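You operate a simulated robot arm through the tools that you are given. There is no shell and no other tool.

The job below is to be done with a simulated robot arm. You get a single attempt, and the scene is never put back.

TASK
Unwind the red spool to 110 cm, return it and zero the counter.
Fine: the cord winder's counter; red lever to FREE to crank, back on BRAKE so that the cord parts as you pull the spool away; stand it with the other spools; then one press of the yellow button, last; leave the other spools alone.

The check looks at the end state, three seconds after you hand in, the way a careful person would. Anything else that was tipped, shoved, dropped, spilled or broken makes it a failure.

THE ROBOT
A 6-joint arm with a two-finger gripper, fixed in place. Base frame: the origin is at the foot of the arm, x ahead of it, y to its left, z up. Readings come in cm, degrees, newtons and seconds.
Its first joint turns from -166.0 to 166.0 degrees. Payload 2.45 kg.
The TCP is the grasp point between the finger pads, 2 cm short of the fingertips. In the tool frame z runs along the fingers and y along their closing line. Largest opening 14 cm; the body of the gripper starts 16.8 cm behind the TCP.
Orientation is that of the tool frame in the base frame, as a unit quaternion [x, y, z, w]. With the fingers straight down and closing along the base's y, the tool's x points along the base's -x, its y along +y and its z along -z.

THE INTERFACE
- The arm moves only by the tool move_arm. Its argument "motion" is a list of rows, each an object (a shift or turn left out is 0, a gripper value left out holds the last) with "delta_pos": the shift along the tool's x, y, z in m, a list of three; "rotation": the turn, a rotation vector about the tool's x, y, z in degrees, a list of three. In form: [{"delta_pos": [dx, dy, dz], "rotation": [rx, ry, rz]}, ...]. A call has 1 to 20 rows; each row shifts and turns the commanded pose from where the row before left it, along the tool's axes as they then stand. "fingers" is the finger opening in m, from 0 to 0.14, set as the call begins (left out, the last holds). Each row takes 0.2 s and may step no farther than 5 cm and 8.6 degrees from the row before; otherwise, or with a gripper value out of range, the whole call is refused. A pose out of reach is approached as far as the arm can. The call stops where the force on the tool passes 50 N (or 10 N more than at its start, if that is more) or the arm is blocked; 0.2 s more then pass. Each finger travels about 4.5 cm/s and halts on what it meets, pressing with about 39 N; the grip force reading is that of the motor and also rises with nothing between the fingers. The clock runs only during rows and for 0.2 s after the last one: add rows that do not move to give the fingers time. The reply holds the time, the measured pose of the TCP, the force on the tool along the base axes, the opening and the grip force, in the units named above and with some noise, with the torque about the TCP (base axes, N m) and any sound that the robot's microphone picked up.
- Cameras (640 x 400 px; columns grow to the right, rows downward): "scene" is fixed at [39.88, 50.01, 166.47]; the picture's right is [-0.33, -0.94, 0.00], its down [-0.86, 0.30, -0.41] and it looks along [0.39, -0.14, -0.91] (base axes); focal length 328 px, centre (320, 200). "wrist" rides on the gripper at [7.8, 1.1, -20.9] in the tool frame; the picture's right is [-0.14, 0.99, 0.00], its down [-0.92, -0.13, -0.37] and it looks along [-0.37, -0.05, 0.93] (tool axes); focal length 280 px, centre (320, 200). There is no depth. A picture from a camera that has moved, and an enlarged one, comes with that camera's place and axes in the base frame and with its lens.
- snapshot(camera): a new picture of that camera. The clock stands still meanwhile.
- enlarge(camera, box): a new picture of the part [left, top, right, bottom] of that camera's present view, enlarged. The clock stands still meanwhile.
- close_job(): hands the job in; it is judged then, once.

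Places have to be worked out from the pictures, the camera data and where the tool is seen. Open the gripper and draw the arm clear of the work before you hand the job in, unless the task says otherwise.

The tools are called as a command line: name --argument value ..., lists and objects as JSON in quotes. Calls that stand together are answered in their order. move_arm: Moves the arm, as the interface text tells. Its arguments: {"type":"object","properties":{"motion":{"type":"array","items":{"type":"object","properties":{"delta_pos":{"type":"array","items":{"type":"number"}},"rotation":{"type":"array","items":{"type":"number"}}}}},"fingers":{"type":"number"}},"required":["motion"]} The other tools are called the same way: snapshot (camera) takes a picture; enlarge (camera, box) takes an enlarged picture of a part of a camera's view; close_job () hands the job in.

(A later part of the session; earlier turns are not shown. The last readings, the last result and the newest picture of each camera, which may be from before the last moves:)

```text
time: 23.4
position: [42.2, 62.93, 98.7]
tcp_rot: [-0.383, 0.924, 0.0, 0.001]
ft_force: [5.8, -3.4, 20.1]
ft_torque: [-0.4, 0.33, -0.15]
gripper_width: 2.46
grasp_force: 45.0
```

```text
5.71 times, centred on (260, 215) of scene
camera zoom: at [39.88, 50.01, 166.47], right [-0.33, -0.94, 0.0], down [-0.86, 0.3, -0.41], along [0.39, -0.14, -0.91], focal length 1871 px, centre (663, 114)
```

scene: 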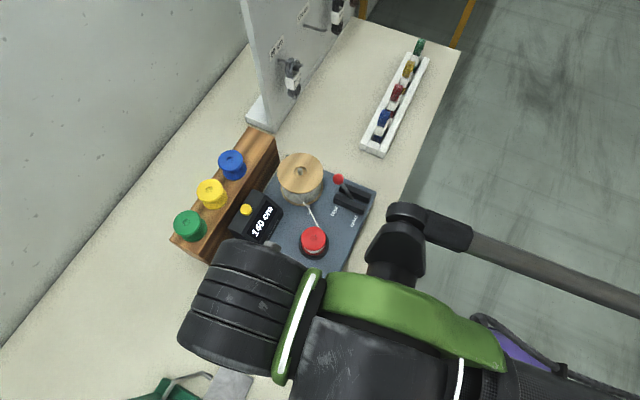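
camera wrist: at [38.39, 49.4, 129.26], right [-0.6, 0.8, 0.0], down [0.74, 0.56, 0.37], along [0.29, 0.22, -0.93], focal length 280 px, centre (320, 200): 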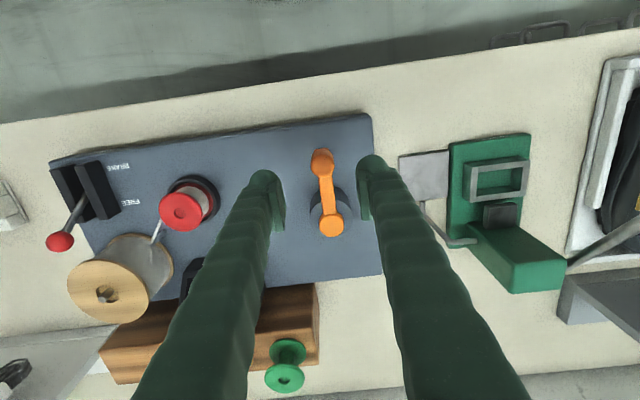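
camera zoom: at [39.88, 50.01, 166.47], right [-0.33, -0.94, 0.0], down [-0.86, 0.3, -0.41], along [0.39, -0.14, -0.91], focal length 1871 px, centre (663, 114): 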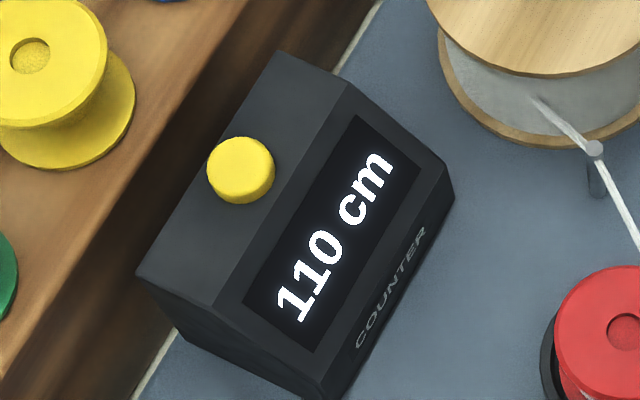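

The counter shows 110 and we're near the middle of its band (exact 110 estimated at 61–66° in these units). I'll nudge 2° further, then release and lift away.

move_arm --motion '[{"delta_pos": [-0.0025, 0.0014, -0.0008]}, {}]'

move_arm --fingers 0.06 --motion '[{}, {}, {}, {"delta_pos": [0, 0, -0.04]}, {"delta_pos": [0, 0, -0.04]}, {"delta_pos": [0, 0, -0.04]}, {}]'

snapshot --camera "wrist"

enlarge --camera "scene" --box '[180, 140, 400, 280]'

```text
time: 24.0
position: [42.17, 63.24, 98.74]
tcp_rot: [-0.383, 0.924, 0.001, 0.0]
ft_force: [5.8, -1.9, 22.4]
ft_torque: [-0.23, 0.12, -0.04]
gripper_width: 2.46
grasp_force: 44.8
```

```text
time: 25.6
position: [42.08, 62.85, 110.45]
tcp_rot: [-0.383, 0.924, 0.001, 0.0]
ft_force: [-0.2, -0.1, -1.2]
ft_torque: [0.01, 0.0, 0.02]
gripper_width: 6.03
grasp_force: 0.1
```

```text
taken
camera wrist: at [35.72, 58.11, 131.39], right [-0.6, 0.8, 0.0], down [0.74, 0.56, 0.37], along [0.29, 0.22, -0.93], focal length 280 px, centre (320, 200)
```

wrist: 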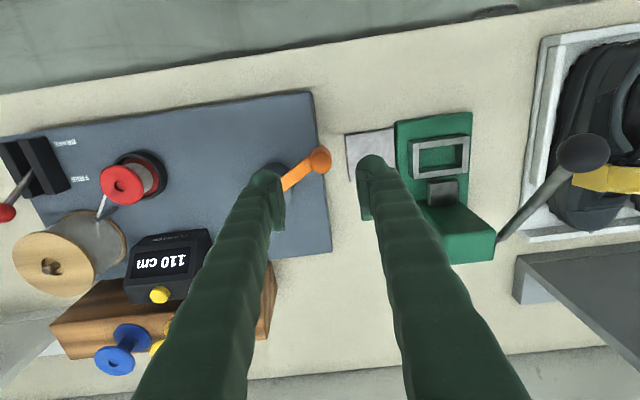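

```text
2.86 times, centred on (290, 210) of scene
camera zoom: at [39.88, 50.01, 166.47], right [-0.33, -0.94, 0.0], down [-0.86, 0.3, -0.41], along [0.39, -0.14, -0.91], focal length 936 px, centre (406, 171)
```

zoom: 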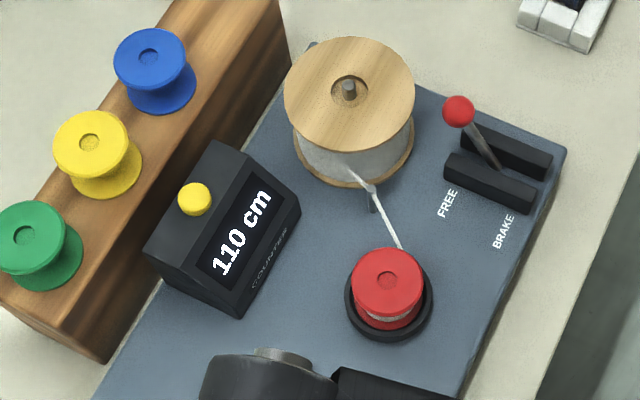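

The counter holds at 110 and the crank stayed put. Now back to the lever: I'll hover above the ball at FREE (73.3, 33.6), keeping the −45° yaw so the slot runs along the tool's x axis.

move_arm --motion '[{"delta_pos": [-0.0015, -0.0475, 0]}, {"delta_pos": [-0.0015, -0.0475, 0]}, {"delta_pos": [-0.0015, -0.0475, 0]}, {"delta_pos": [-0.0015, -0.0475, 0]}, {"delta_pos": [-0.0015, -0.0475, 0]}, {"delta_pos": [-0.0015, -0.0475, 0]}, {"delta_pos": [-0.0015, -0.0475, 0]}, {"delta_pos": [-0.0015, -0.0475, 0]}, {"delta_pos": [-0.0015, -0.0475, 0.02]}, {"delta_pos": [0, 0, 0.02]}, {}]'

snapshot --camera "wrist"

enlarge --camera "wrist" --box '[240, 120, 400, 280]'

```text
refused: row 9 steps farther than a row can; nothing moved
```

```text
taken
camera wrist: at [35.72, 58.11, 131.39], right [-0.6, 0.8, 0.0], down [0.74, 0.56, 0.37], along [0.29, 0.22, -0.93], focal length 280 px, centre (320, 200)
```

wrist: 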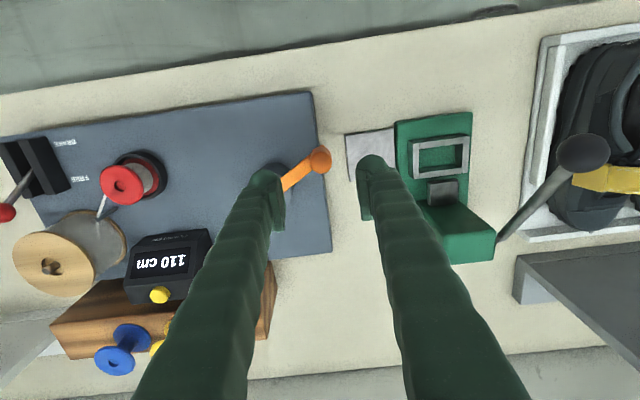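

```text
2.50 times, centred on (320, 200) of wrist
camera zoom: at [35.72, 58.11, 131.39], right [-0.6, 0.8, 0.0], down [0.74, 0.56, 0.37], along [0.29, 0.22, -0.93], focal length 701 px, centre (320, 200)
```

zoom: 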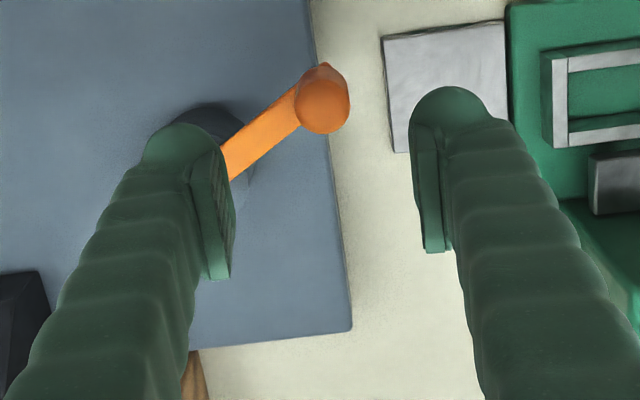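

One row was too long, so nothing moved. Splitting it into shorter steps.

move_arm --motion '[{"delta_pos": [-0.0015, -0.0475, 0]}, {"delta_pos": [-0.0015, -0.0475, 0]}, {"delta_pos": [-0.0015, -0.0475, 0]}, {"delta_pos": [-0.0015, -0.0475, 0]}, {"delta_pos": [-0.0015, -0.0475, 0]}, {"delta_pos": [-0.0015, -0.0475, 0]}, {"delta_pos": [-0.0015, -0.0475, 0]}, {"delta_pos": [-0.0015, -0.0475, 0]}, {"delta_pos": [-0.0015, -0.0475, 0]}, {"delta_pos": [0, 0, 0.04]}, {}]'

snapshot --camera "wrist"

enlarge --camera "wrist" --box '[240, 120, 400, 280]'

```text
time: 28.0
position: [73.27, 34.01, 106.52]
tcp_rot: [-0.383, 0.924, 0.0, 0.0]
ft_force: [-0.1, 0.4, 0.0]
ft_torque: [0.0, -0.01, -0.01]
gripper_width: 5.98
grasp_force: 0.0
```

```text
taken
camera wrist: at [66.94, 29.07, 127.49], right [-0.6, 0.8, 0.0], down [0.74, 0.56, 0.37], along [0.29, 0.22, -0.93], focal length 280 px, centre (320, 200)
```

wrist: 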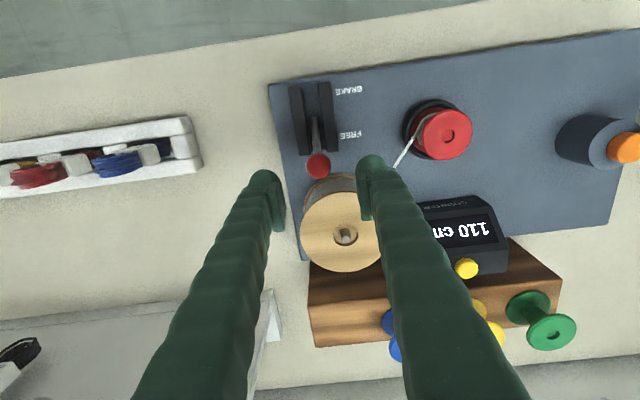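

```text
2.50 times, centred on (320, 200) of wrist
camera zoom: at [66.94, 29.07, 127.49], right [-0.6, 0.8, 0.0], down [0.74, 0.56, 0.37], along [0.29, 0.22, -0.93], focal length 701 px, centre (320, 200)
```

zoom: 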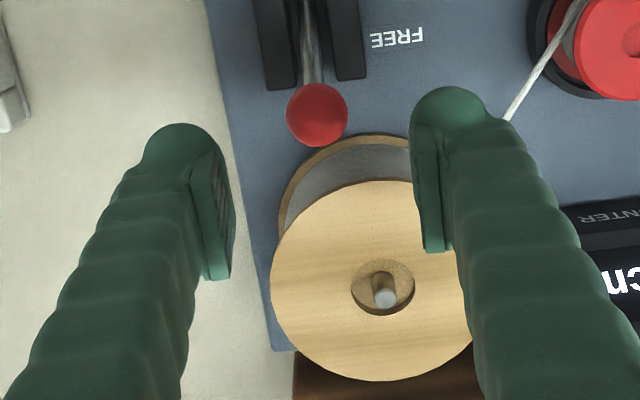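

The ball is directly below the TCP about 9 cm down. Descending, gripping it, and swinging it halfway toward BRAKE while checking the force.

move_arm --motion '[{"delta_pos": [0, 0, 0.03]}, {"delta_pos": [0, 0, 0.03]}, {"delta_pos": [0, 0, 0.028]}, {}]'

move_arm --fingers 0.02 --motion '[{}, {}, {}, {}]'

enlarge --camera "wrist" --box '[240, 120, 400, 280]'

```text
time: 29.0
position: [73.28, 33.87, 97.83]
tcp_rot: [-0.383, 0.924, 0.0, -0.001]
ft_force: [-0.5, -0.1, -0.2]
ft_torque: [0.0, 0.0, 0.02]
gripper_width: 6.0
grasp_force: 0.1
```

```text
time: 30.0
position: [73.42, 33.79, 97.88]
tcp_rot: [-0.383, 0.924, 0.001, 0.0]
ft_force: [8.1, -5.1, 2.2]
ft_torque: [0.02, -0.04, -0.02]
gripper_width: 2.41
grasp_force: 39.7
```

```text
2.50 times, centred on (320, 200) of wrist
camera zoom: at [66.96, 28.92, 118.8], right [-0.6, 0.8, 0.0], down [0.74, 0.56, 0.37], along [0.29, 0.22, -0.93], focal length 701 px, centre (320, 200)
```

zoom: 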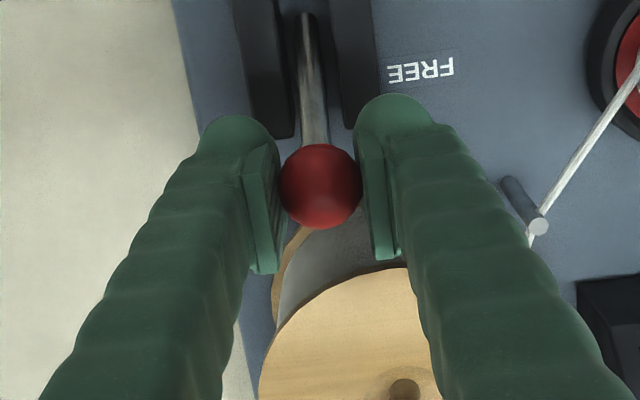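

Gripped with only a small sideways preload. Swinging the lever toward BRAKE along its arc.

move_arm --motion '[{"delta_pos": [0.008, -0.001, -0.0036]}, {"delta_pos": [0.0083, 0, -0.0028]}, {"delta_pos": [0.0087, 0, -0.002]}, {"delta_pos": [0.0087, 0, -0.0012]}, {"delta_pos": [0.0088, 0, -0.0004]}]'

```text
time: 31.2
position: [70.48, 30.84, 98.95]
tcp_rot: [-0.384, 0.923, 0.0, 0.0]
ft_force: [10.7, 11.1, 10.6]
ft_torque: [0.96, -0.9, 0.02]
gripper_width: 2.34
grasp_force: 45.2
```

Forces are only the lever's own resistance (~15 N along the slot, no sideways load). Continuing to BRAKE.

move_arm --motion '[{"delta_pos": [0.0088, 0, 0.0004]}, {"delta_pos": [0.0087, 0, 0.0012]}, {"delta_pos": [0.0087, 0, 0.002]}, {"delta_pos": [0.0083, 0, 0.0028]}, {"delta_pos": [0.008, 0, 0.0036]}]'

enlarge --camera "wrist" --box '[240, 120, 400, 280]'

```text
time: 32.4
position: [67.42, 27.83, 97.87]
tcp_rot: [-0.385, 0.923, 0.0, 0.0]
ft_force: [-3.3, 18.1, 13.2]
ft_torque: [0.94, -0.96, 0.16]
gripper_width: 2.31
grasp_force: 45.0
```

```text
2.50 times, centred on (320, 200) of wrist
camera zoom: at [61.02, 22.94, 118.84], right [-0.6, 0.8, 0.0], down [0.74, 0.56, 0.37], along [0.29, 0.22, -0.93], focal length 701 px, centre (320, 200)
```

zoom: 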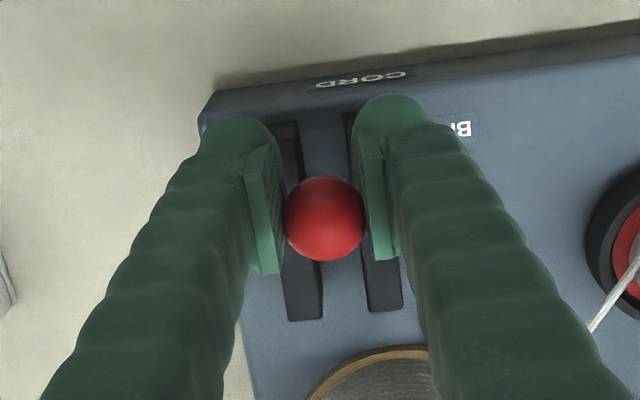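

The ball has slipped about 0.9 cm behind in the pads, so I'll push a bit further outward to reach the stop.

move_arm --motion '[{"delta_pos": [0.006, 0.001, 0.0025]}, {"delta_pos": [0.006, 0.001, 0.003]}, {"delta_pos": [0.004, 0, 0.001]}]'

enlarge --camera "wrist" --box '[240, 120, 400, 280]'

```text
time: 33.2
position: [66.48, 26.86, 97.12]
tcp_rot: [-0.383, 0.924, 0.001, 0.001]
ft_force: [27.7, 22.8, 24.3]
ft_torque: [0.22, -0.24, 0.01]
gripper_width: 2.33
grasp_force: 44.9
```

```text
2.50 times, centred on (320, 200) of wrist
camera zoom: at [60.0, 21.99, 118.07], right [-0.6, 0.8, 0.0], down [0.74, 0.56, 0.37], along [0.3, 0.22, -0.93], focal length 701 px, centre (320, 200)
```

zoom: 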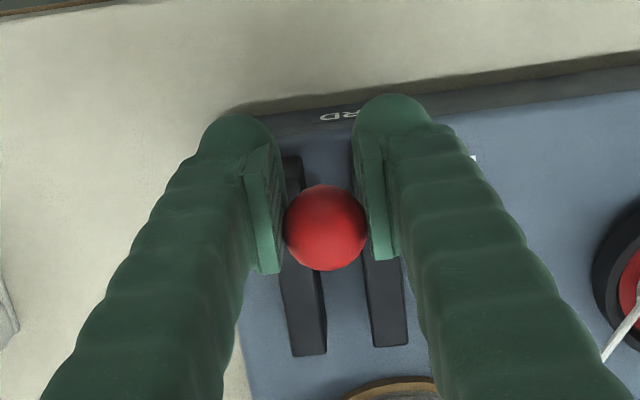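

About 36 N against the stop, so the lever is home on BRAKE. Releasing and lifting to verify.

move_arm --fingers 0.06 --motion '[{}, {}, {}, {"delta_pos": [0, 0, -0.04]}, {"delta_pos": [0, 0, -0.04]}, {"delta_pos": [0, 0, -0.04]}, {}]'

enlarge --camera "wrist" --box '[240, 120, 400, 260]'

enlarge --camera "scene" --box '[160, 120, 400, 270]'

```text
time: 34.8
position: [66.18, 26.65, 109.19]
tcp_rot: [-0.384, 0.923, 0.0, 0.0]
ft_force: [-0.5, 0.1, -0.3]
ft_torque: [0.01, 0.0, 0.03]
gripper_width: 6.02
grasp_force: 0.0
```

```text
2.86 times, centred on (320, 190) of wrist
camera zoom: at [59.8, 21.74, 130.1], right [-0.6, 0.8, 0.0], down [0.74, 0.56, 0.37], along [0.29, 0.22, -0.93], focal length 801 px, centre (320, 229)
```

zoom: 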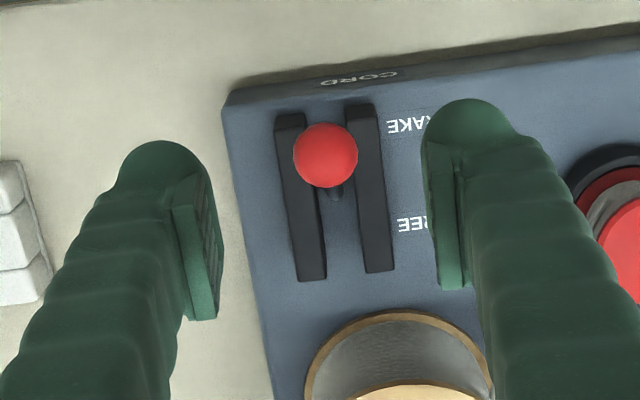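

```text
2.67 times, centred on (280, 195) of scene
camera zoom: at [39.88, 50.01, 166.47], right [-0.33, -0.94, 0.0], down [-0.86, 0.3, -0.41], along [0.39, -0.14, -0.91], focal length 873 px, centre (427, 213)
```

zoom: 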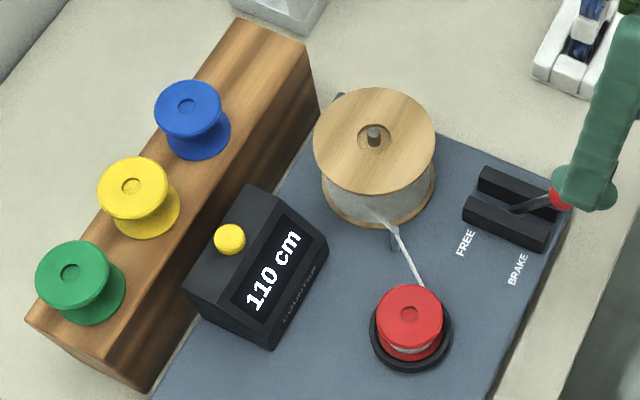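

The lever is back on BRAKE and the counter reads 110. I estimate the rack's free fourth place at about (89.5, 50, top ≈ 97), which is near the reach limit, so I'll scout that area from above before touching the spool.

move_arm --motion '[{"delta_pos": [0, 0, -0.04]}, {"delta_pos": [-0.03, 0.005, -0.03]}, {"delta_pos": [-0.04, 0.005, -0.02]}, {"delta_pos": [-0.04, 0.005, -0.02]}, {"delta_pos": [-0.04, 0.005, -0.02]}, {"delta_pos": [-0.04, 0.005, 0]}, {}]'

snapshot --camera "wrist"

snapshot --camera "scene"

```text
time: 36.4
position: [77.15, 41.66, 121.14]
tcp_rot: [-0.383, 0.924, 0.0, 0.0]
ft_force: [-1.0, -0.8, 0.2]
ft_torque: [0.02, -0.06, -0.01]
gripper_width: 5.99
grasp_force: 0.0
out of reach, approached as far as the arm can: row 6
```

```text
taken
camera wrist: at [70.88, 36.76, 142.08], right [-0.6, 0.8, 0.0], down [0.74, 0.56, 0.37], along [0.29, 0.22, -0.93], focal length 280 px, centre (320, 200)
```

wrist: 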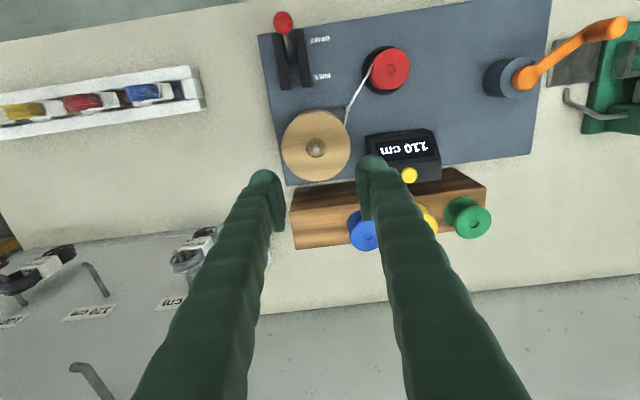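

```text
taken
```

scene: 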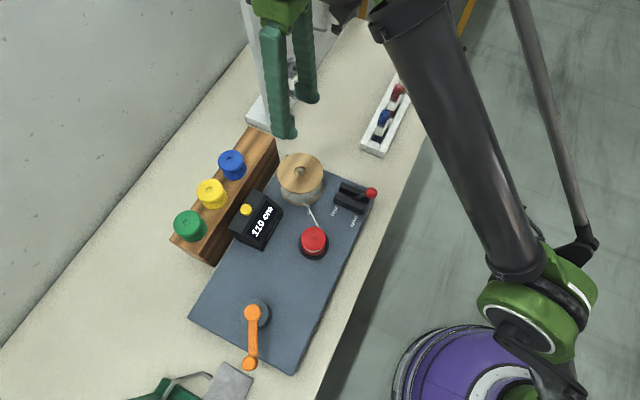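

Straight-down reach ends here (radius 87.7 at z 121), so the rack place will need the tool tilted outward, about the closing axis. I'll look closely at the rack end and the neighbouring panel first.

enlarge --camera "wrist" --box '[140, 150, 440, 350]'

enlarge --camera "wrist" --box '[250, 20, 500, 260]'

enlarge --camera "scene" --box '[160, 60, 320, 270]'

```text
2.00 times, centred on (290, 250) of wrist
camera zoom: at [70.88, 36.76, 142.08], right [-0.6, 0.8, 0.0], down [0.74, 0.56, 0.37], along [0.29, 0.22, -0.93], focal length 561 px, centre (380, 100)
```

zoom: 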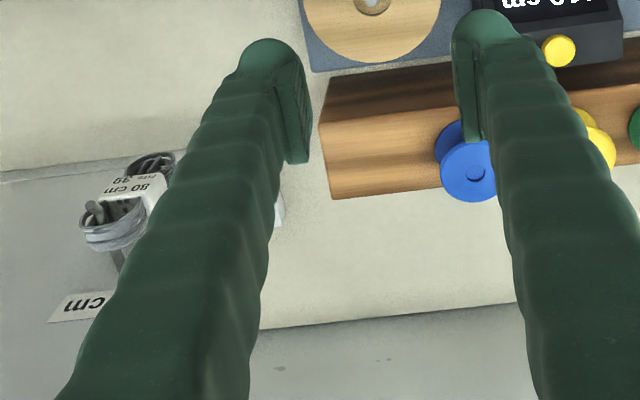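

```text
1.67 times, centred on (375, 140) of wrist
camera zoom: at [70.88, 36.76, 142.08], right [-0.6, 0.8, 0.0], down [0.74, 0.56, 0.37], along [0.29, 0.22, -0.93], focal length 467 px, centre (228, 300)
```

zoom: 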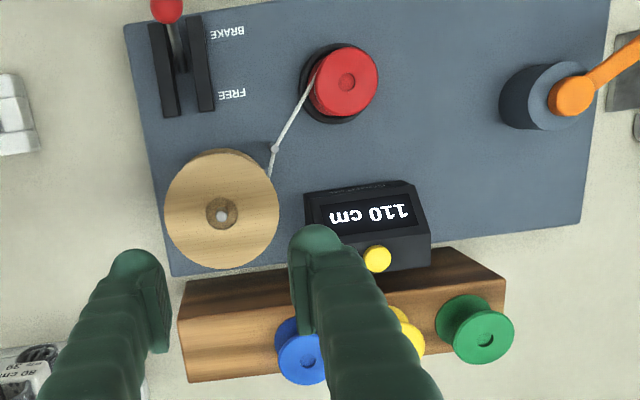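

```text
1.90 times, centred on (240, 165) of scene
camera zoom: at [39.88, 50.01, 166.47], right [-0.33, -0.94, 0.0], down [-0.86, 0.3, -0.41], along [0.39, -0.14, -0.91], focal length 624 px, centre (472, 267)
```

zoom: 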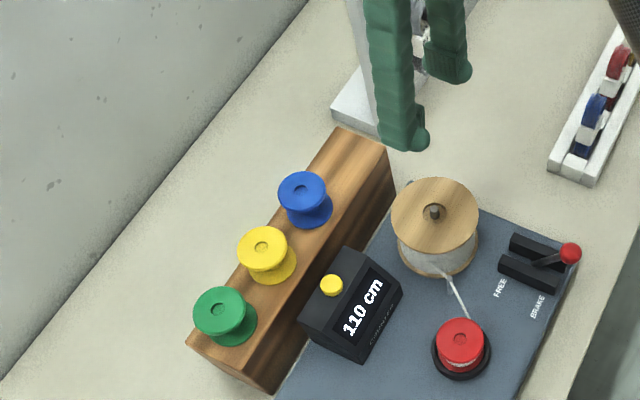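

Refined map: blue (83.8, 56.2, top 102), green (72, 68.2), so the free place is (89.7, 50.3) on the rack top at z≈97.5; the red spool's top is at (62.1, 43.8, 95.3) with the cord leaving on its −y side in +x. I'll take yaw 0 (fingers closing along y, clear of the cord) and tilt 24° forward, then test reach over the rack place while empty.

move_arm --motion '[{"delta_pos": [0.04, 0, 0.02]}, {"delta_pos": [0.04, 0, 0.02]}, {"rotation": [0, 0, 7.5]}, {"rotation": [0, 0, 7.5]}, {"rotation": [0, 0, 7.5]}, {"rotation": [0, 0, 7.5]}, {"rotation": [0, 0, 7.5]}, {"rotation": [0, 0, 7.5]}, {"rotation": [0, -8, 0]}, {"rotation": [0, -8, 0]}, {"rotation": [0, -8, 0]}, {}]'

snapshot --camera "wrist"

snapshot --camera "scene"

```text
time: 39.0
position: [71.58, 36.01, 117.34]
tcp_rot: [0.0, 0.978, 0.0, 0.209]
ft_force: [0.2, -0.4, 0.0]
ft_torque: [0.03, -0.01, -0.02]
gripper_width: 6.0
grasp_force: 0.0
```

```text
taken
camera wrist: at [55.76, 36.99, 133.23], right [0.13, 0.99, 0.06], down [0.69, -0.13, 0.71], along [0.71, -0.05, -0.7], focal length 280 px, centre (320, 200)
```

wrist: 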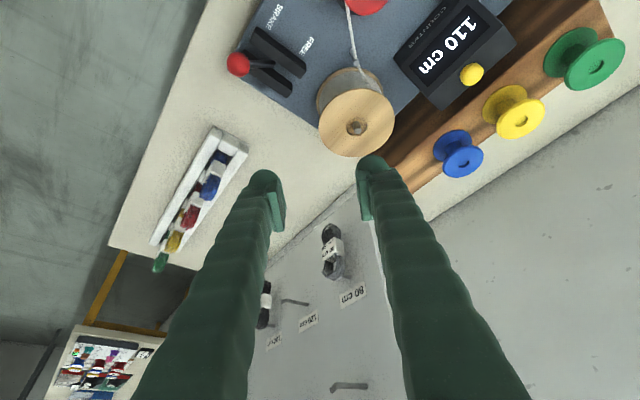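

```text
taken
```

scene: 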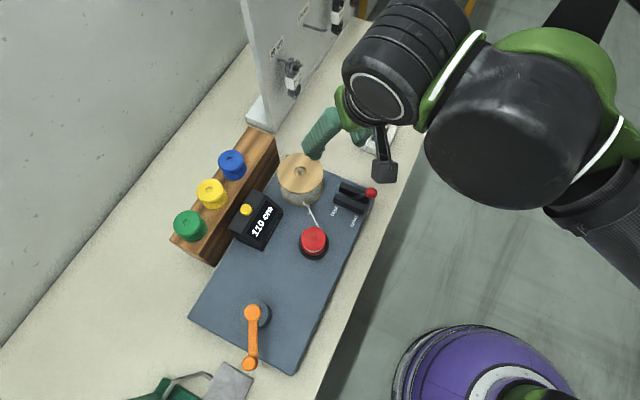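

Now a dry reach test toward the rack place: first to (84, 45, 108), then to (89.7, 50.3, 107), well above the blue spool.

move_arm --motion '[{"delta_pos": [-0.0189, 0.0225, 0.0339]}, {"delta_pos": [-0.0189, 0.0225, 0.0339]}, {"delta_pos": [-0.0189, 0.0225, 0.0339]}, {"delta_pos": [-0.0189, 0.0225, 0.0339]}, {"delta_pos": [-0.024, 0.0265, 0.0162]}, {"delta_pos": [-0.024, 0.0265, 0.0162]}, {}]'

snapshot --camera "wrist"

snapshot --camera "scene"

```text
time: 40.6
position: [89.67, 50.38, 107.06]
tcp_rot: [0.0, 0.978, 0.001, 0.208]
ft_force: [0.7, -0.2, 0.3]
ft_torque: [0.01, -0.02, 0.01]
gripper_width: 6.02
grasp_force: 0.0
```

```text
taken
camera wrist: at [73.98, 51.37, 122.93], right [0.13, 0.99, 0.06], down [0.69, -0.13, 0.71], along [0.71, -0.05, -0.7], focal length 280 px, centre (320, 200)
```

wrist: 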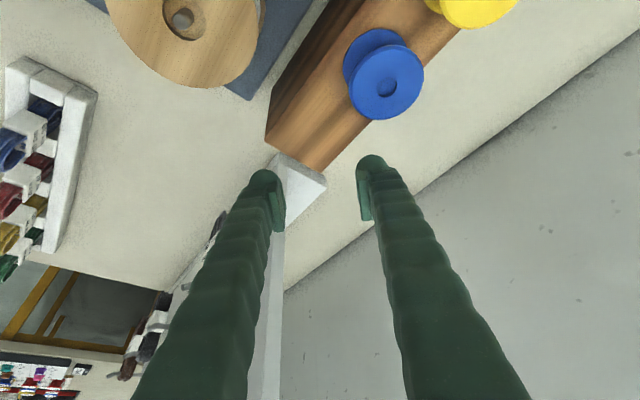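

```text
taken
```

scene: 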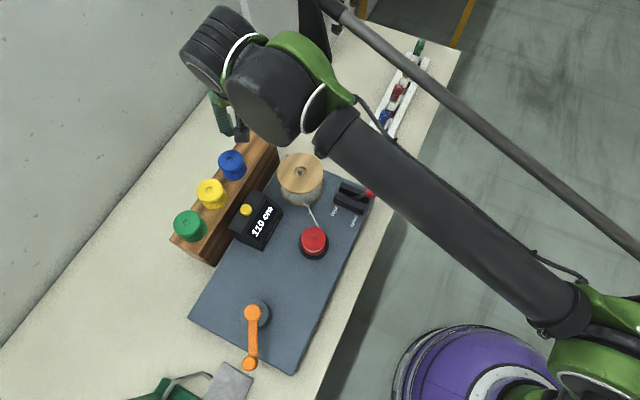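

The place is reachable with this tilt. Zooming in to fix the rack end and the blue spool's position from here.

enlarge --camera "wrist" --box '[230, 0, 470, 200]'

```text
2.00 times, centred on (350, 100) of wrist
camera zoom: at [73.98, 51.37, 122.93], right [0.13, 0.99, 0.06], down [0.69, -0.13, 0.71], along [0.71, -0.05, -0.7], focal length 561 px, centre (260, 400)
```

zoom: 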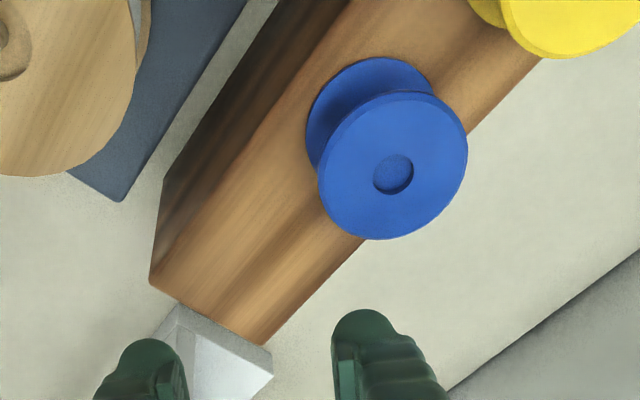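

Blue at (83.9, 56.4) and the rack end midpoint (92.85, 47.6) put the free place at (89.8, 50.5). Going back, keeping this tilt, to hover over the red spool with the fingers opened to 8 cm.

move_arm --fingers 0.08 --motion '[{"delta_pos": [0.024, -0.027, -0.0162]}, {"delta_pos": [0.024, -0.027, -0.0162]}, {"delta_pos": [0.0424, -0.0024, -0.0124]}, {"delta_pos": [0.0424, -0.0024, -0.0124]}, {"delta_pos": [0.0424, -0.0024, -0.0124]}, {"delta_pos": [0.0424, -0.0024, -0.0124]}, {"delta_pos": [0.0424, -0.0024, -0.0124]}, {}]'

snapshot --camera "wrist"

enlarge --camera "wrist" --box '[240, 60, 400, 220]'

```text
time: 42.4
position: [62.08, 43.96, 104.85]
tcp_rot: [0.0, 0.978, 0.0, 0.208]
ft_force: [0.1, 0.4, -0.1]
ft_torque: [-0.04, 0.0, 0.01]
gripper_width: 8.01
grasp_force: 0.0
```

```text
taken
camera wrist: at [46.38, 44.97, 120.85], right [0.13, 0.99, 0.06], down [0.69, -0.13, 0.71], along [0.71, -0.05, -0.7], focal length 280 px, centre (320, 200)
```

wrist: 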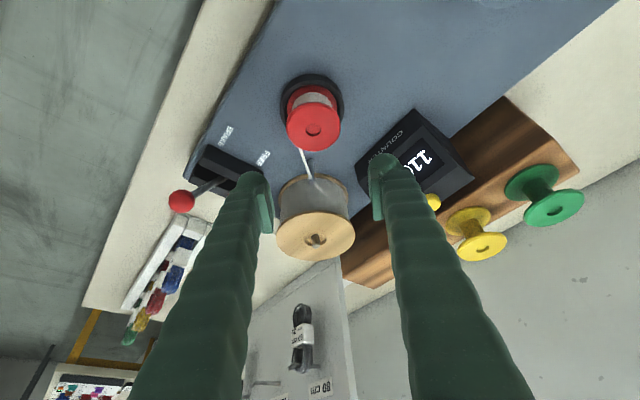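

```text
2.50 times, centred on (320, 140) of wrist
camera zoom: at [46.38, 44.97, 120.85], right [0.13, 0.99, 0.06], down [0.69, -0.13, 0.71], along [0.71, -0.05, -0.7], focal length 701 px, centre (320, 350)
```

zoom: 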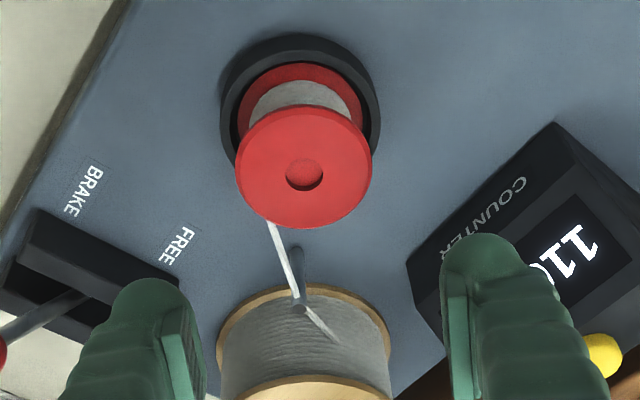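

The red spool top comes out at (62.0, 43.8, 95), matching the earlier fix. Descending vertically until the pads straddle the top flange at z≈94.2, the tips staying above the black ring.

move_arm --motion '[{"delta_pos": [0.0147, -0.0005, 0.0323]}, {"delta_pos": [0.0147, -0.0005, 0.0323]}, {"delta_pos": [0.0147, -0.0004, 0.0323]}, {}]'

snapshot --camera "wrist"

enlarge --camera "wrist" --box '[240, 100, 400, 260]'

enlarge --camera "scene" --box '[220, 150, 380, 280]'

```text
time: 43.4
position: [61.92, 43.57, 94.32]
tcp_rot: [-0.001, 0.978, 0.0, 0.208]
ft_force: [0.2, 0.0, -0.9]
ft_torque: [-0.06, -0.02, 0.05]
gripper_width: 7.97
grasp_force: 0.2
```

```text
taken
camera wrist: at [46.28, 44.57, 110.2], right [0.13, 0.99, 0.06], down [0.69, -0.13, 0.71], along [0.71, -0.05, -0.7], focal length 280 px, centre (320, 200)
```

wrist: 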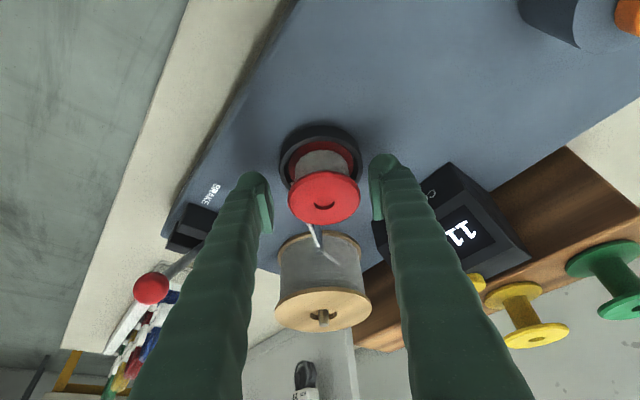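

```text
2.50 times, centred on (320, 180) of wrist
camera zoom: at [46.28, 44.57, 110.2], right [0.13, 0.99, 0.06], down [0.69, -0.13, 0.71], along [0.71, -0.05, -0.7], focal length 701 px, centre (320, 250)
```

zoom: 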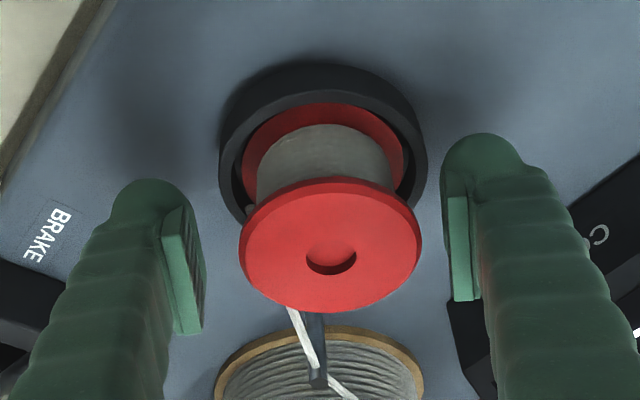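

```text
3.08 times, centred on (300, 215) of scene
camera zoom: at [39.88, 50.01, 166.47], right [-0.33, -0.94, 0.0], down [-0.86, 0.3, -0.41], along [0.39, -0.14, -0.91], focal length 1008 px, centre (382, 154)
```

zoom: 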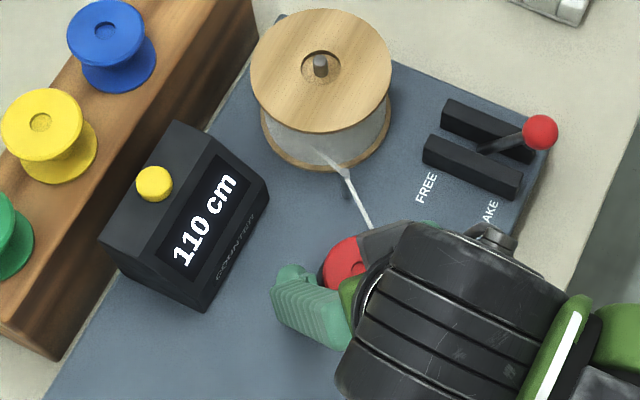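

The spool sits centred between the pads with no contact yet. Closing on the flange.

move_arm --fingers 0.045 --motion '[{}, {}, {}, {}]'

enlarge --camera "wrist" --box '[240, 100, 400, 260]'

```text
time: 44.4
position: [62.11, 43.46, 94.39]
tcp_rot: [0.001, 0.978, 0.0, 0.208]
ft_force: [-0.3, -0.4, 0.5]
ft_torque: [0.03, -0.03, 0.01]
gripper_width: 5.55
grasp_force: 39.1
```

```text
2.50 times, centred on (320, 180) of wrist
camera zoom: at [46.28, 44.57, 110.22], right [0.13, 0.99, 0.06], down [0.69, -0.13, 0.71], along [0.71, -0.05, -0.7], focal length 701 px, centre (320, 250)
```

zoom: 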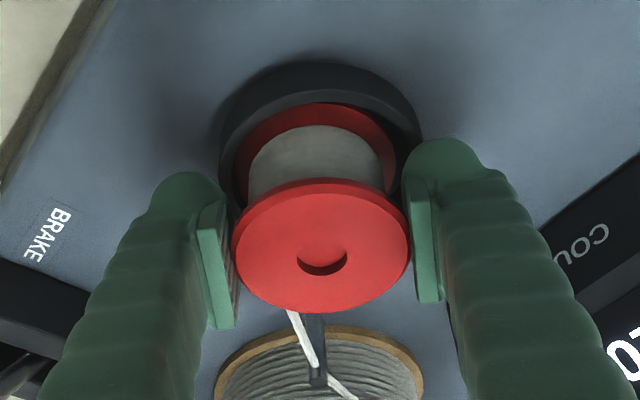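

Held at 5.55 cm with negligible side force. Lifting straight up so the cord parts.

move_arm --motion '[{"delta_pos": [-0.0041, 0, -0.0091]}, {"delta_pos": [-0.0041, 0, -0.0091]}, {"delta_pos": [-0.0082, 0, -0.0183]}, {"delta_pos": [-0.0122, 0, -0.0274]}, {"delta_pos": [-0.0122, 0, -0.0274]}, {}]'

snapshot --camera "wrist"

snapshot --camera "scene"

enlarge --camera "wrist" --box '[240, 100, 400, 260]'

```text
time: 45.8
position: [62.06, 43.61, 104.5]
tcp_rot: [0.0, 0.978, -0.001, 0.208]
ft_force: [0.4, 0.5, -0.6]
ft_torque: [0.01, -0.03, 0.01]
gripper_width: 5.54
grasp_force: 38.8
```

```text
taken
camera wrist: at [46.35, 44.65, 120.32], right [0.13, 0.99, 0.06], down [0.69, -0.13, 0.71], along [0.71, -0.05, -0.7], focal length 280 px, centre (320, 200)
```

wrist: 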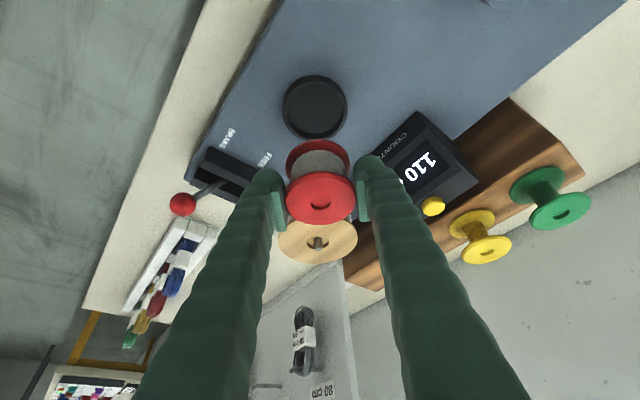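

```text
taken
```

scene: 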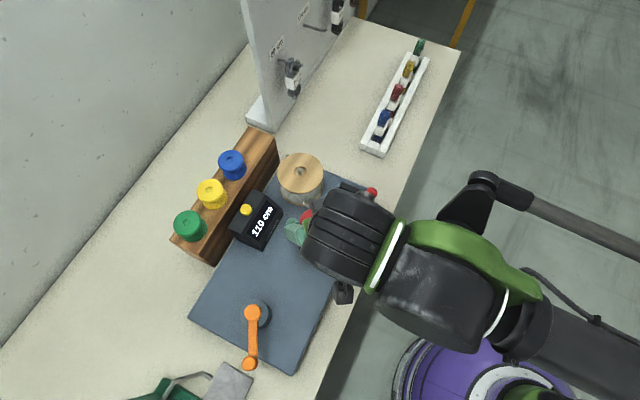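

```text
2.50 times, centred on (320, 180) of wrist
camera zoom: at [46.35, 44.65, 120.32], right [0.13, 0.99, 0.06], down [0.69, -0.13, 0.71], along [0.71, -0.05, -0.7], focal length 701 px, centre (320, 250)
```

zoom: 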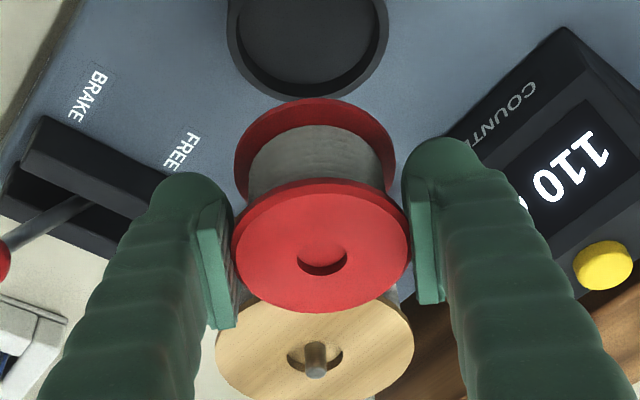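

The cord has parted and the spool hangs upright in the pads (its centre about 0.5 cm behind the TCP, its base about 3.7 cm below). Carrying it at moderate speed around the blue spool to above the free rack place.

move_arm --motion '[{"delta_pos": [-0.0261, 0.0011, 0.009]}, {"delta_pos": [-0.0261, 0.0011, 0.009]}, {"delta_pos": [-0.0261, 0.0011, 0.009]}, {"delta_pos": [-0.0261, 0.0011, 0.009]}, {"delta_pos": [-0.0261, 0.0011, 0.009]}, {"delta_pos": [-0.0261, 0.0011, 0.009]}, {"delta_pos": [-0.0261, 0.0011, 0.009]}, {"delta_pos": [-0.0261, 0.0011, 0.009]}, {"delta_pos": [-0.0144, 0.015, 0.0064]}, {"delta_pos": [-0.0144, 0.015, 0.0064]}, {"delta_pos": [-0.0144, 0.015, 0.0064]}, {"delta_pos": [-0.0144, 0.015, 0.0064]}, {}]'

snapshot --camera "wrist"

enlarge --camera "wrist" --box '[230, 0, 470, 240]'

enlarge --camera "scene" --box '[160, 60, 320, 270]'

```text
time: 48.6
position: [90.28, 50.44, 106.11]
tcp_rot: [0.001, 0.978, 0.0, 0.208]
ft_force: [-0.9, -0.8, -0.3]
ft_torque: [0.02, -0.02, 0.03]
gripper_width: 5.56
grasp_force: 39.2
```

```text
taken
camera wrist: at [74.58, 51.5, 122.15], right [0.13, 0.99, 0.06], down [0.69, -0.13, 0.71], along [0.71, -0.05, -0.7], focal length 280 px, centre (320, 200)
```

wrist: 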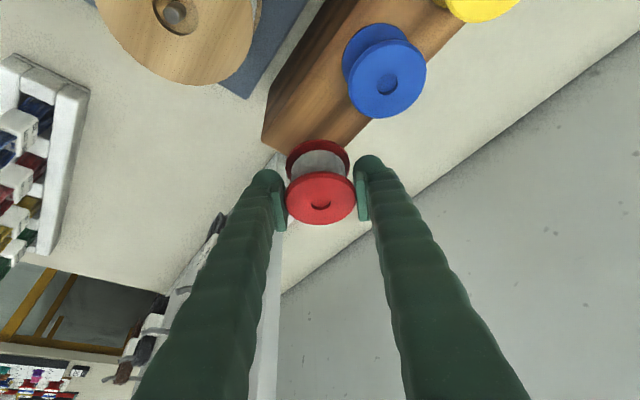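

```text
1.67 times, centred on (350, 120) of wrist
camera zoom: at [74.58, 51.5, 122.15], right [0.13, 0.99, 0.06], down [0.69, -0.13, 0.71], along [0.71, -0.05, -0.7], focal length 467 px, centre (270, 333)
```

zoom: 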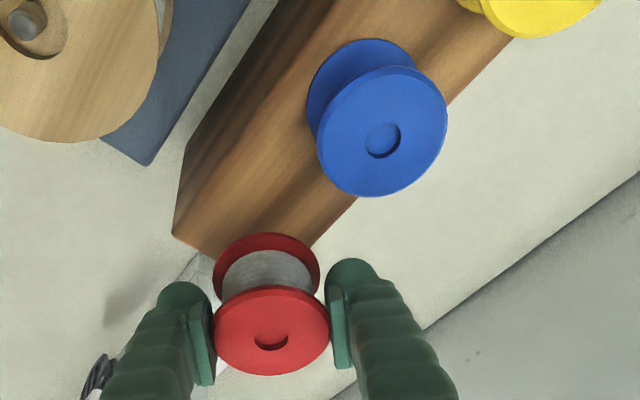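

```text
1.90 times, centred on (240, 165) of scene
camera zoom: at [39.88, 50.01, 166.47], right [-0.33, -0.94, 0.0], down [-0.86, 0.3, -0.41], along [0.39, -0.14, -0.91], focal length 624 px, centre (472, 267)
```

zoom: 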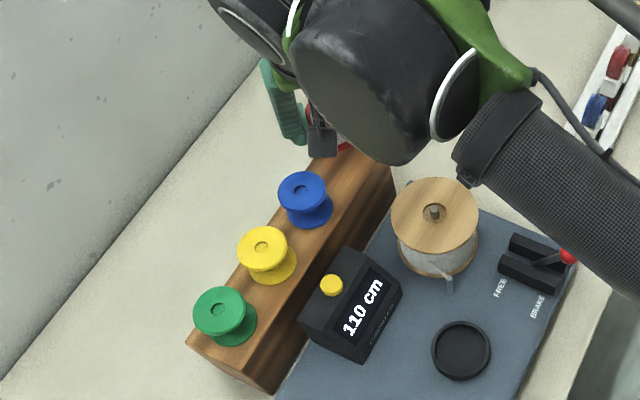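

The spool is over the end of the rack beyond blue, with fingers clear of blue. Lowering 4 cm, then creeping down until contact.

move_arm --motion '[{"delta_pos": [0.0041, 0, 0.0091]}, {"delta_pos": [0.0041, 0, 0.0091]}, {"delta_pos": [0.0041, 0, 0.0091]}, {"delta_pos": [0.0033, 0, 0.0073]}, {}]'

snapshot --camera "wrist"

enlarge --camera "wrist" --box '[230, 40, 430, 240]'

enlarge --camera "scene" --box '[200, 80, 320, 200]'

```text
time: 49.8
position: [90.27, 50.43, 102.4]
tcp_rot: [0.0, 0.978, 0.001, 0.209]
ft_force: [0.3, 0.4, 0.2]
ft_torque: [0.02, 0.0, -0.01]
gripper_width: 5.53
grasp_force: 38.9
```

```text
taken
camera wrist: at [74.54, 51.46, 118.43], right [0.13, 0.99, 0.06], down [0.69, -0.13, 0.71], along [0.71, -0.05, -0.7], focal length 280 px, centre (320, 200)
```

wrist: 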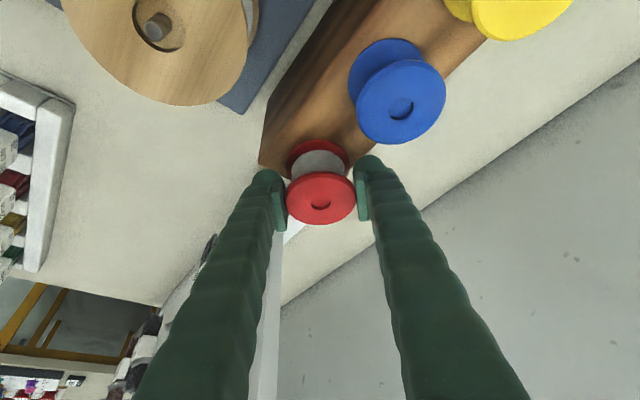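

```text
2.00 times, centred on (330, 140) of wrist
camera zoom: at [74.54, 51.46, 118.43], right [0.13, 0.99, 0.06], down [0.69, -0.13, 0.71], along [0.71, -0.05, -0.7], focal length 561 px, centre (300, 320)
```

zoom: 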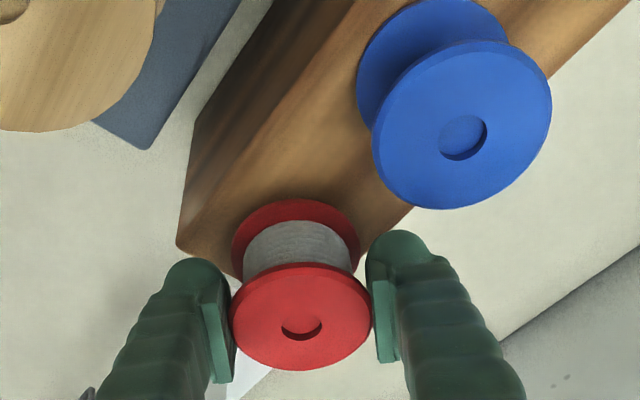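

```text
3.33 times, centred on (260, 140) of scene
camera zoom: at [39.88, 50.01, 166.47], right [-0.33, -0.94, 0.0], down [-0.86, 0.3, -0.41], along [0.39, -0.14, -0.91], focal length 1092 px, centre (520, 400)
```

zoom: 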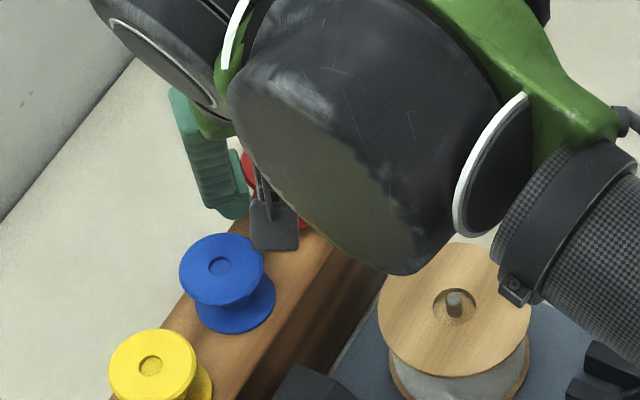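

The spool is centred across the rack with about 1 cm to the rack's end. Creeping down in 2 mm steps while watching the vertical force.

move_arm --motion '[{"delta_pos": [0.0008, 0, 0.0018]}, {"delta_pos": [0.0008, 0, 0.0018]}, {"delta_pos": [0.0008, 0, 0.0018]}, {"delta_pos": [0.0008, 0, 0.0018]}]'

move_arm --motion '[{"delta_pos": [0.0006, 0, 0.0014]}]'

```text
time: 50.8
position: [90.24, 50.44, 101.66]
tcp_rot: [0.0, 0.978, 0.001, 0.209]
ft_force: [-0.6, 0.7, 0.6]
ft_torque: [-0.01, 0.04, 0.0]
gripper_width: 5.55
grasp_force: 38.4
```

```text
time: 51.2
position: [90.25, 50.41, 101.5]
tcp_rot: [0.0, 0.978, 0.0, 0.208]
ft_force: [0.3, -0.2, -0.3]
ft_torque: [-0.02, -0.02, -0.01]
gripper_width: 5.57
grasp_force: 38.7
```

No contact yet at z=101.5. Continuing with 1.5 mm steps.

move_arm --motion '[{"delta_pos": [0.0006, 0, 0.0014]}, {"delta_pos": [0.0006, 0, 0.0014]}]'

move_arm --motion '[{"delta_pos": [0.0006, 0, 0.0014]}]'

enlarge --camera "wrist" --box '[230, 40, 430, 240]'

```text
time: 51.8
position: [90.33, 50.42, 101.3]
tcp_rot: [0.0, 0.978, 0.001, 0.208]
ft_force: [0.4, -0.1, -0.8]
ft_torque: [0.02, 0.0, 0.01]
gripper_width: 5.56
grasp_force: 38.8
```

```text
time: 52.2
position: [90.22, 50.47, 101.19]
tcp_rot: [0.0, 0.978, 0.0, 0.207]
ft_force: [-0.2, 0.7, 0.8]
ft_torque: [-0.01, -0.01, 0.02]
gripper_width: 5.55
grasp_force: 38.8
```

```text
2.00 times, centred on (330, 140) of wrist
camera zoom: at [74.55, 51.45, 117.06], right [0.13, 0.99, 0.06], down [0.69, -0.13, 0.71], along [0.71, -0.05, -0.7], focal length 561 px, centre (300, 320)
```

zoom: 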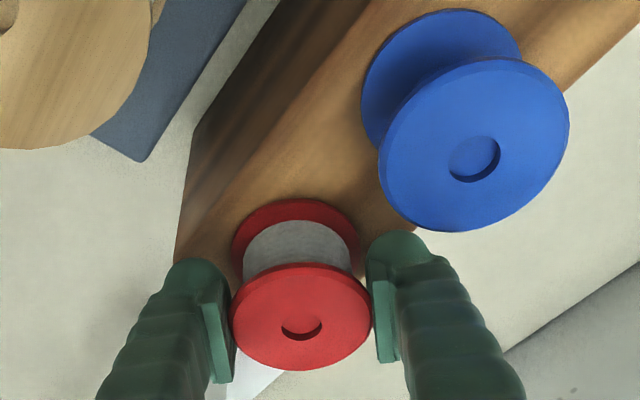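

Still free at 101.2; the red top is now about level with blue's, so contact should be close. A few more steps.

move_arm --motion '[{"delta_pos": [0.0006, 0, 0.0014]}]'

move_arm --motion '[{"delta_pos": [0.0006, 0, 0.0014]}]'

move_arm --motion '[{"delta_pos": [0.0006, 0, 0.0014]}]'

```text
time: 52.6
position: [90.29, 50.42, 101.2]
tcp_rot: [0.0, 0.978, 0.001, 0.209]
ft_force: [5.7, 3.7, 22.8]
ft_torque: [0.03, -0.1, 0.03]
gripper_width: 5.56
grasp_force: 38.8
```

```text
time: 53.1
position: [90.2, 50.52, 101.06]
tcp_rot: [0.0, 0.978, 0.001, 0.209]
ft_force: [-2.8, -1.1, 17.8]
ft_torque: [-0.13, 0.34, -0.03]
gripper_width: 5.53
grasp_force: 39.1
stopped in row 1: the force on the tool passed its limit at 52 N (the readings are from after the stop); the commanded pose is now the measured one
```

```text
time: 53.5
position: [90.27, 50.43, 101.0]
tcp_rot: [0.001, 0.978, 0.0, 0.21]
ft_force: [1.3, 2.5, 43.9]
ft_torque: [-0.07, 0.25, 0.0]
gripper_width: 5.53
grasp_force: 38.7
```

Contact: the spool stands on the rack. I'll ease off upward until the load is small before opening.

move_arm --motion '[{"delta_pos": [-0.0006, 0, -0.0014]}, {}]'

enlarge --camera "wrist" --box '[230, 40, 430, 240]'

```text
time: 54.1
position: [90.31, 50.37, 101.07]
tcp_rot: [0.0, 0.978, 0.001, 0.209]
ft_force: [-2.1, 0.9, 34.3]
ft_torque: [-0.04, 0.04, 0.0]
gripper_width: 5.56
grasp_force: 39.6
```

```text
2.00 times, centred on (330, 140) of wrist
camera zoom: at [74.47, 51.39, 116.95], right [0.12, 0.99, 0.06], down [0.69, -0.13, 0.71], along [0.71, -0.05, -0.7], focal length 561 px, centre (300, 320)
```

zoom: 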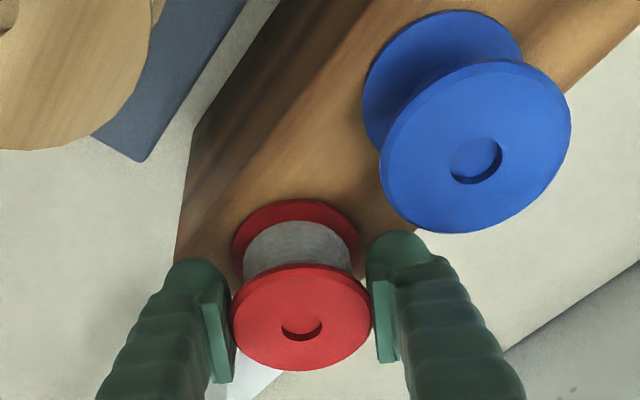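

move_arm --motion '[{"delta_pos": [-0.0004, 0, -0.0009]}, {}]'

```text
time: 54.7
position: [90.35, 50.62, 101.1]
tcp_rot: [0.0, 0.978, 0.001, 0.21]
ft_force: [-3.3, 0.5, 19.6]
ft_torque: [-0.06, 0.05, -0.05]
gripper_width: 5.56
grasp_force: 38.6
```

Down to about 20 N; one more tiny lift brings it near zero.

move_arm --motion '[{"delta_pos": [-0.0004, 0, -0.0009]}, {}]'

```text
time: 55.3
position: [90.4, 50.53, 101.17]
tcp_rot: [0.0, 0.978, 0.001, 0.209]
ft_force: [0.2, 0.0, 0.2]
ft_torque: [-0.02, -0.02, -0.02]
gripper_width: 5.51
grasp_force: 38.2
```

The load is zero with the spool resting on the rack. Opening by only about 0.5 cm per side (blue is near), then rising vertically.

move_arm --fingers 0.066 --motion '[{}, {}, {}]'

enlarge --camera "wrist" --box '[230, 40, 430, 240]'

```text
time: 56.1
position: [90.37, 50.5, 101.0]
tcp_rot: [-0.001, 0.978, 0.001, 0.21]
ft_force: [-0.6, 0.4, -0.7]
ft_torque: [0.02, 0.02, 0.0]
gripper_width: 6.59
grasp_force: 0.2
```

```text
2.00 times, centred on (330, 140) of wrist
camera zoom: at [74.6, 51.46, 117.02], right [0.12, 0.99, 0.06], down [0.69, -0.13, 0.71], along [0.71, -0.05, -0.7], focal length 561 px, centre (300, 320)
```

zoom: 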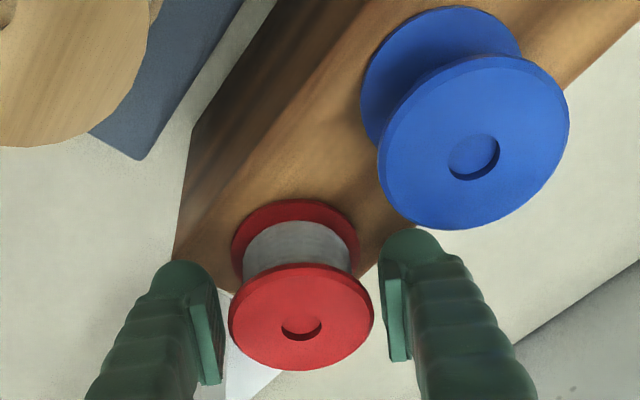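

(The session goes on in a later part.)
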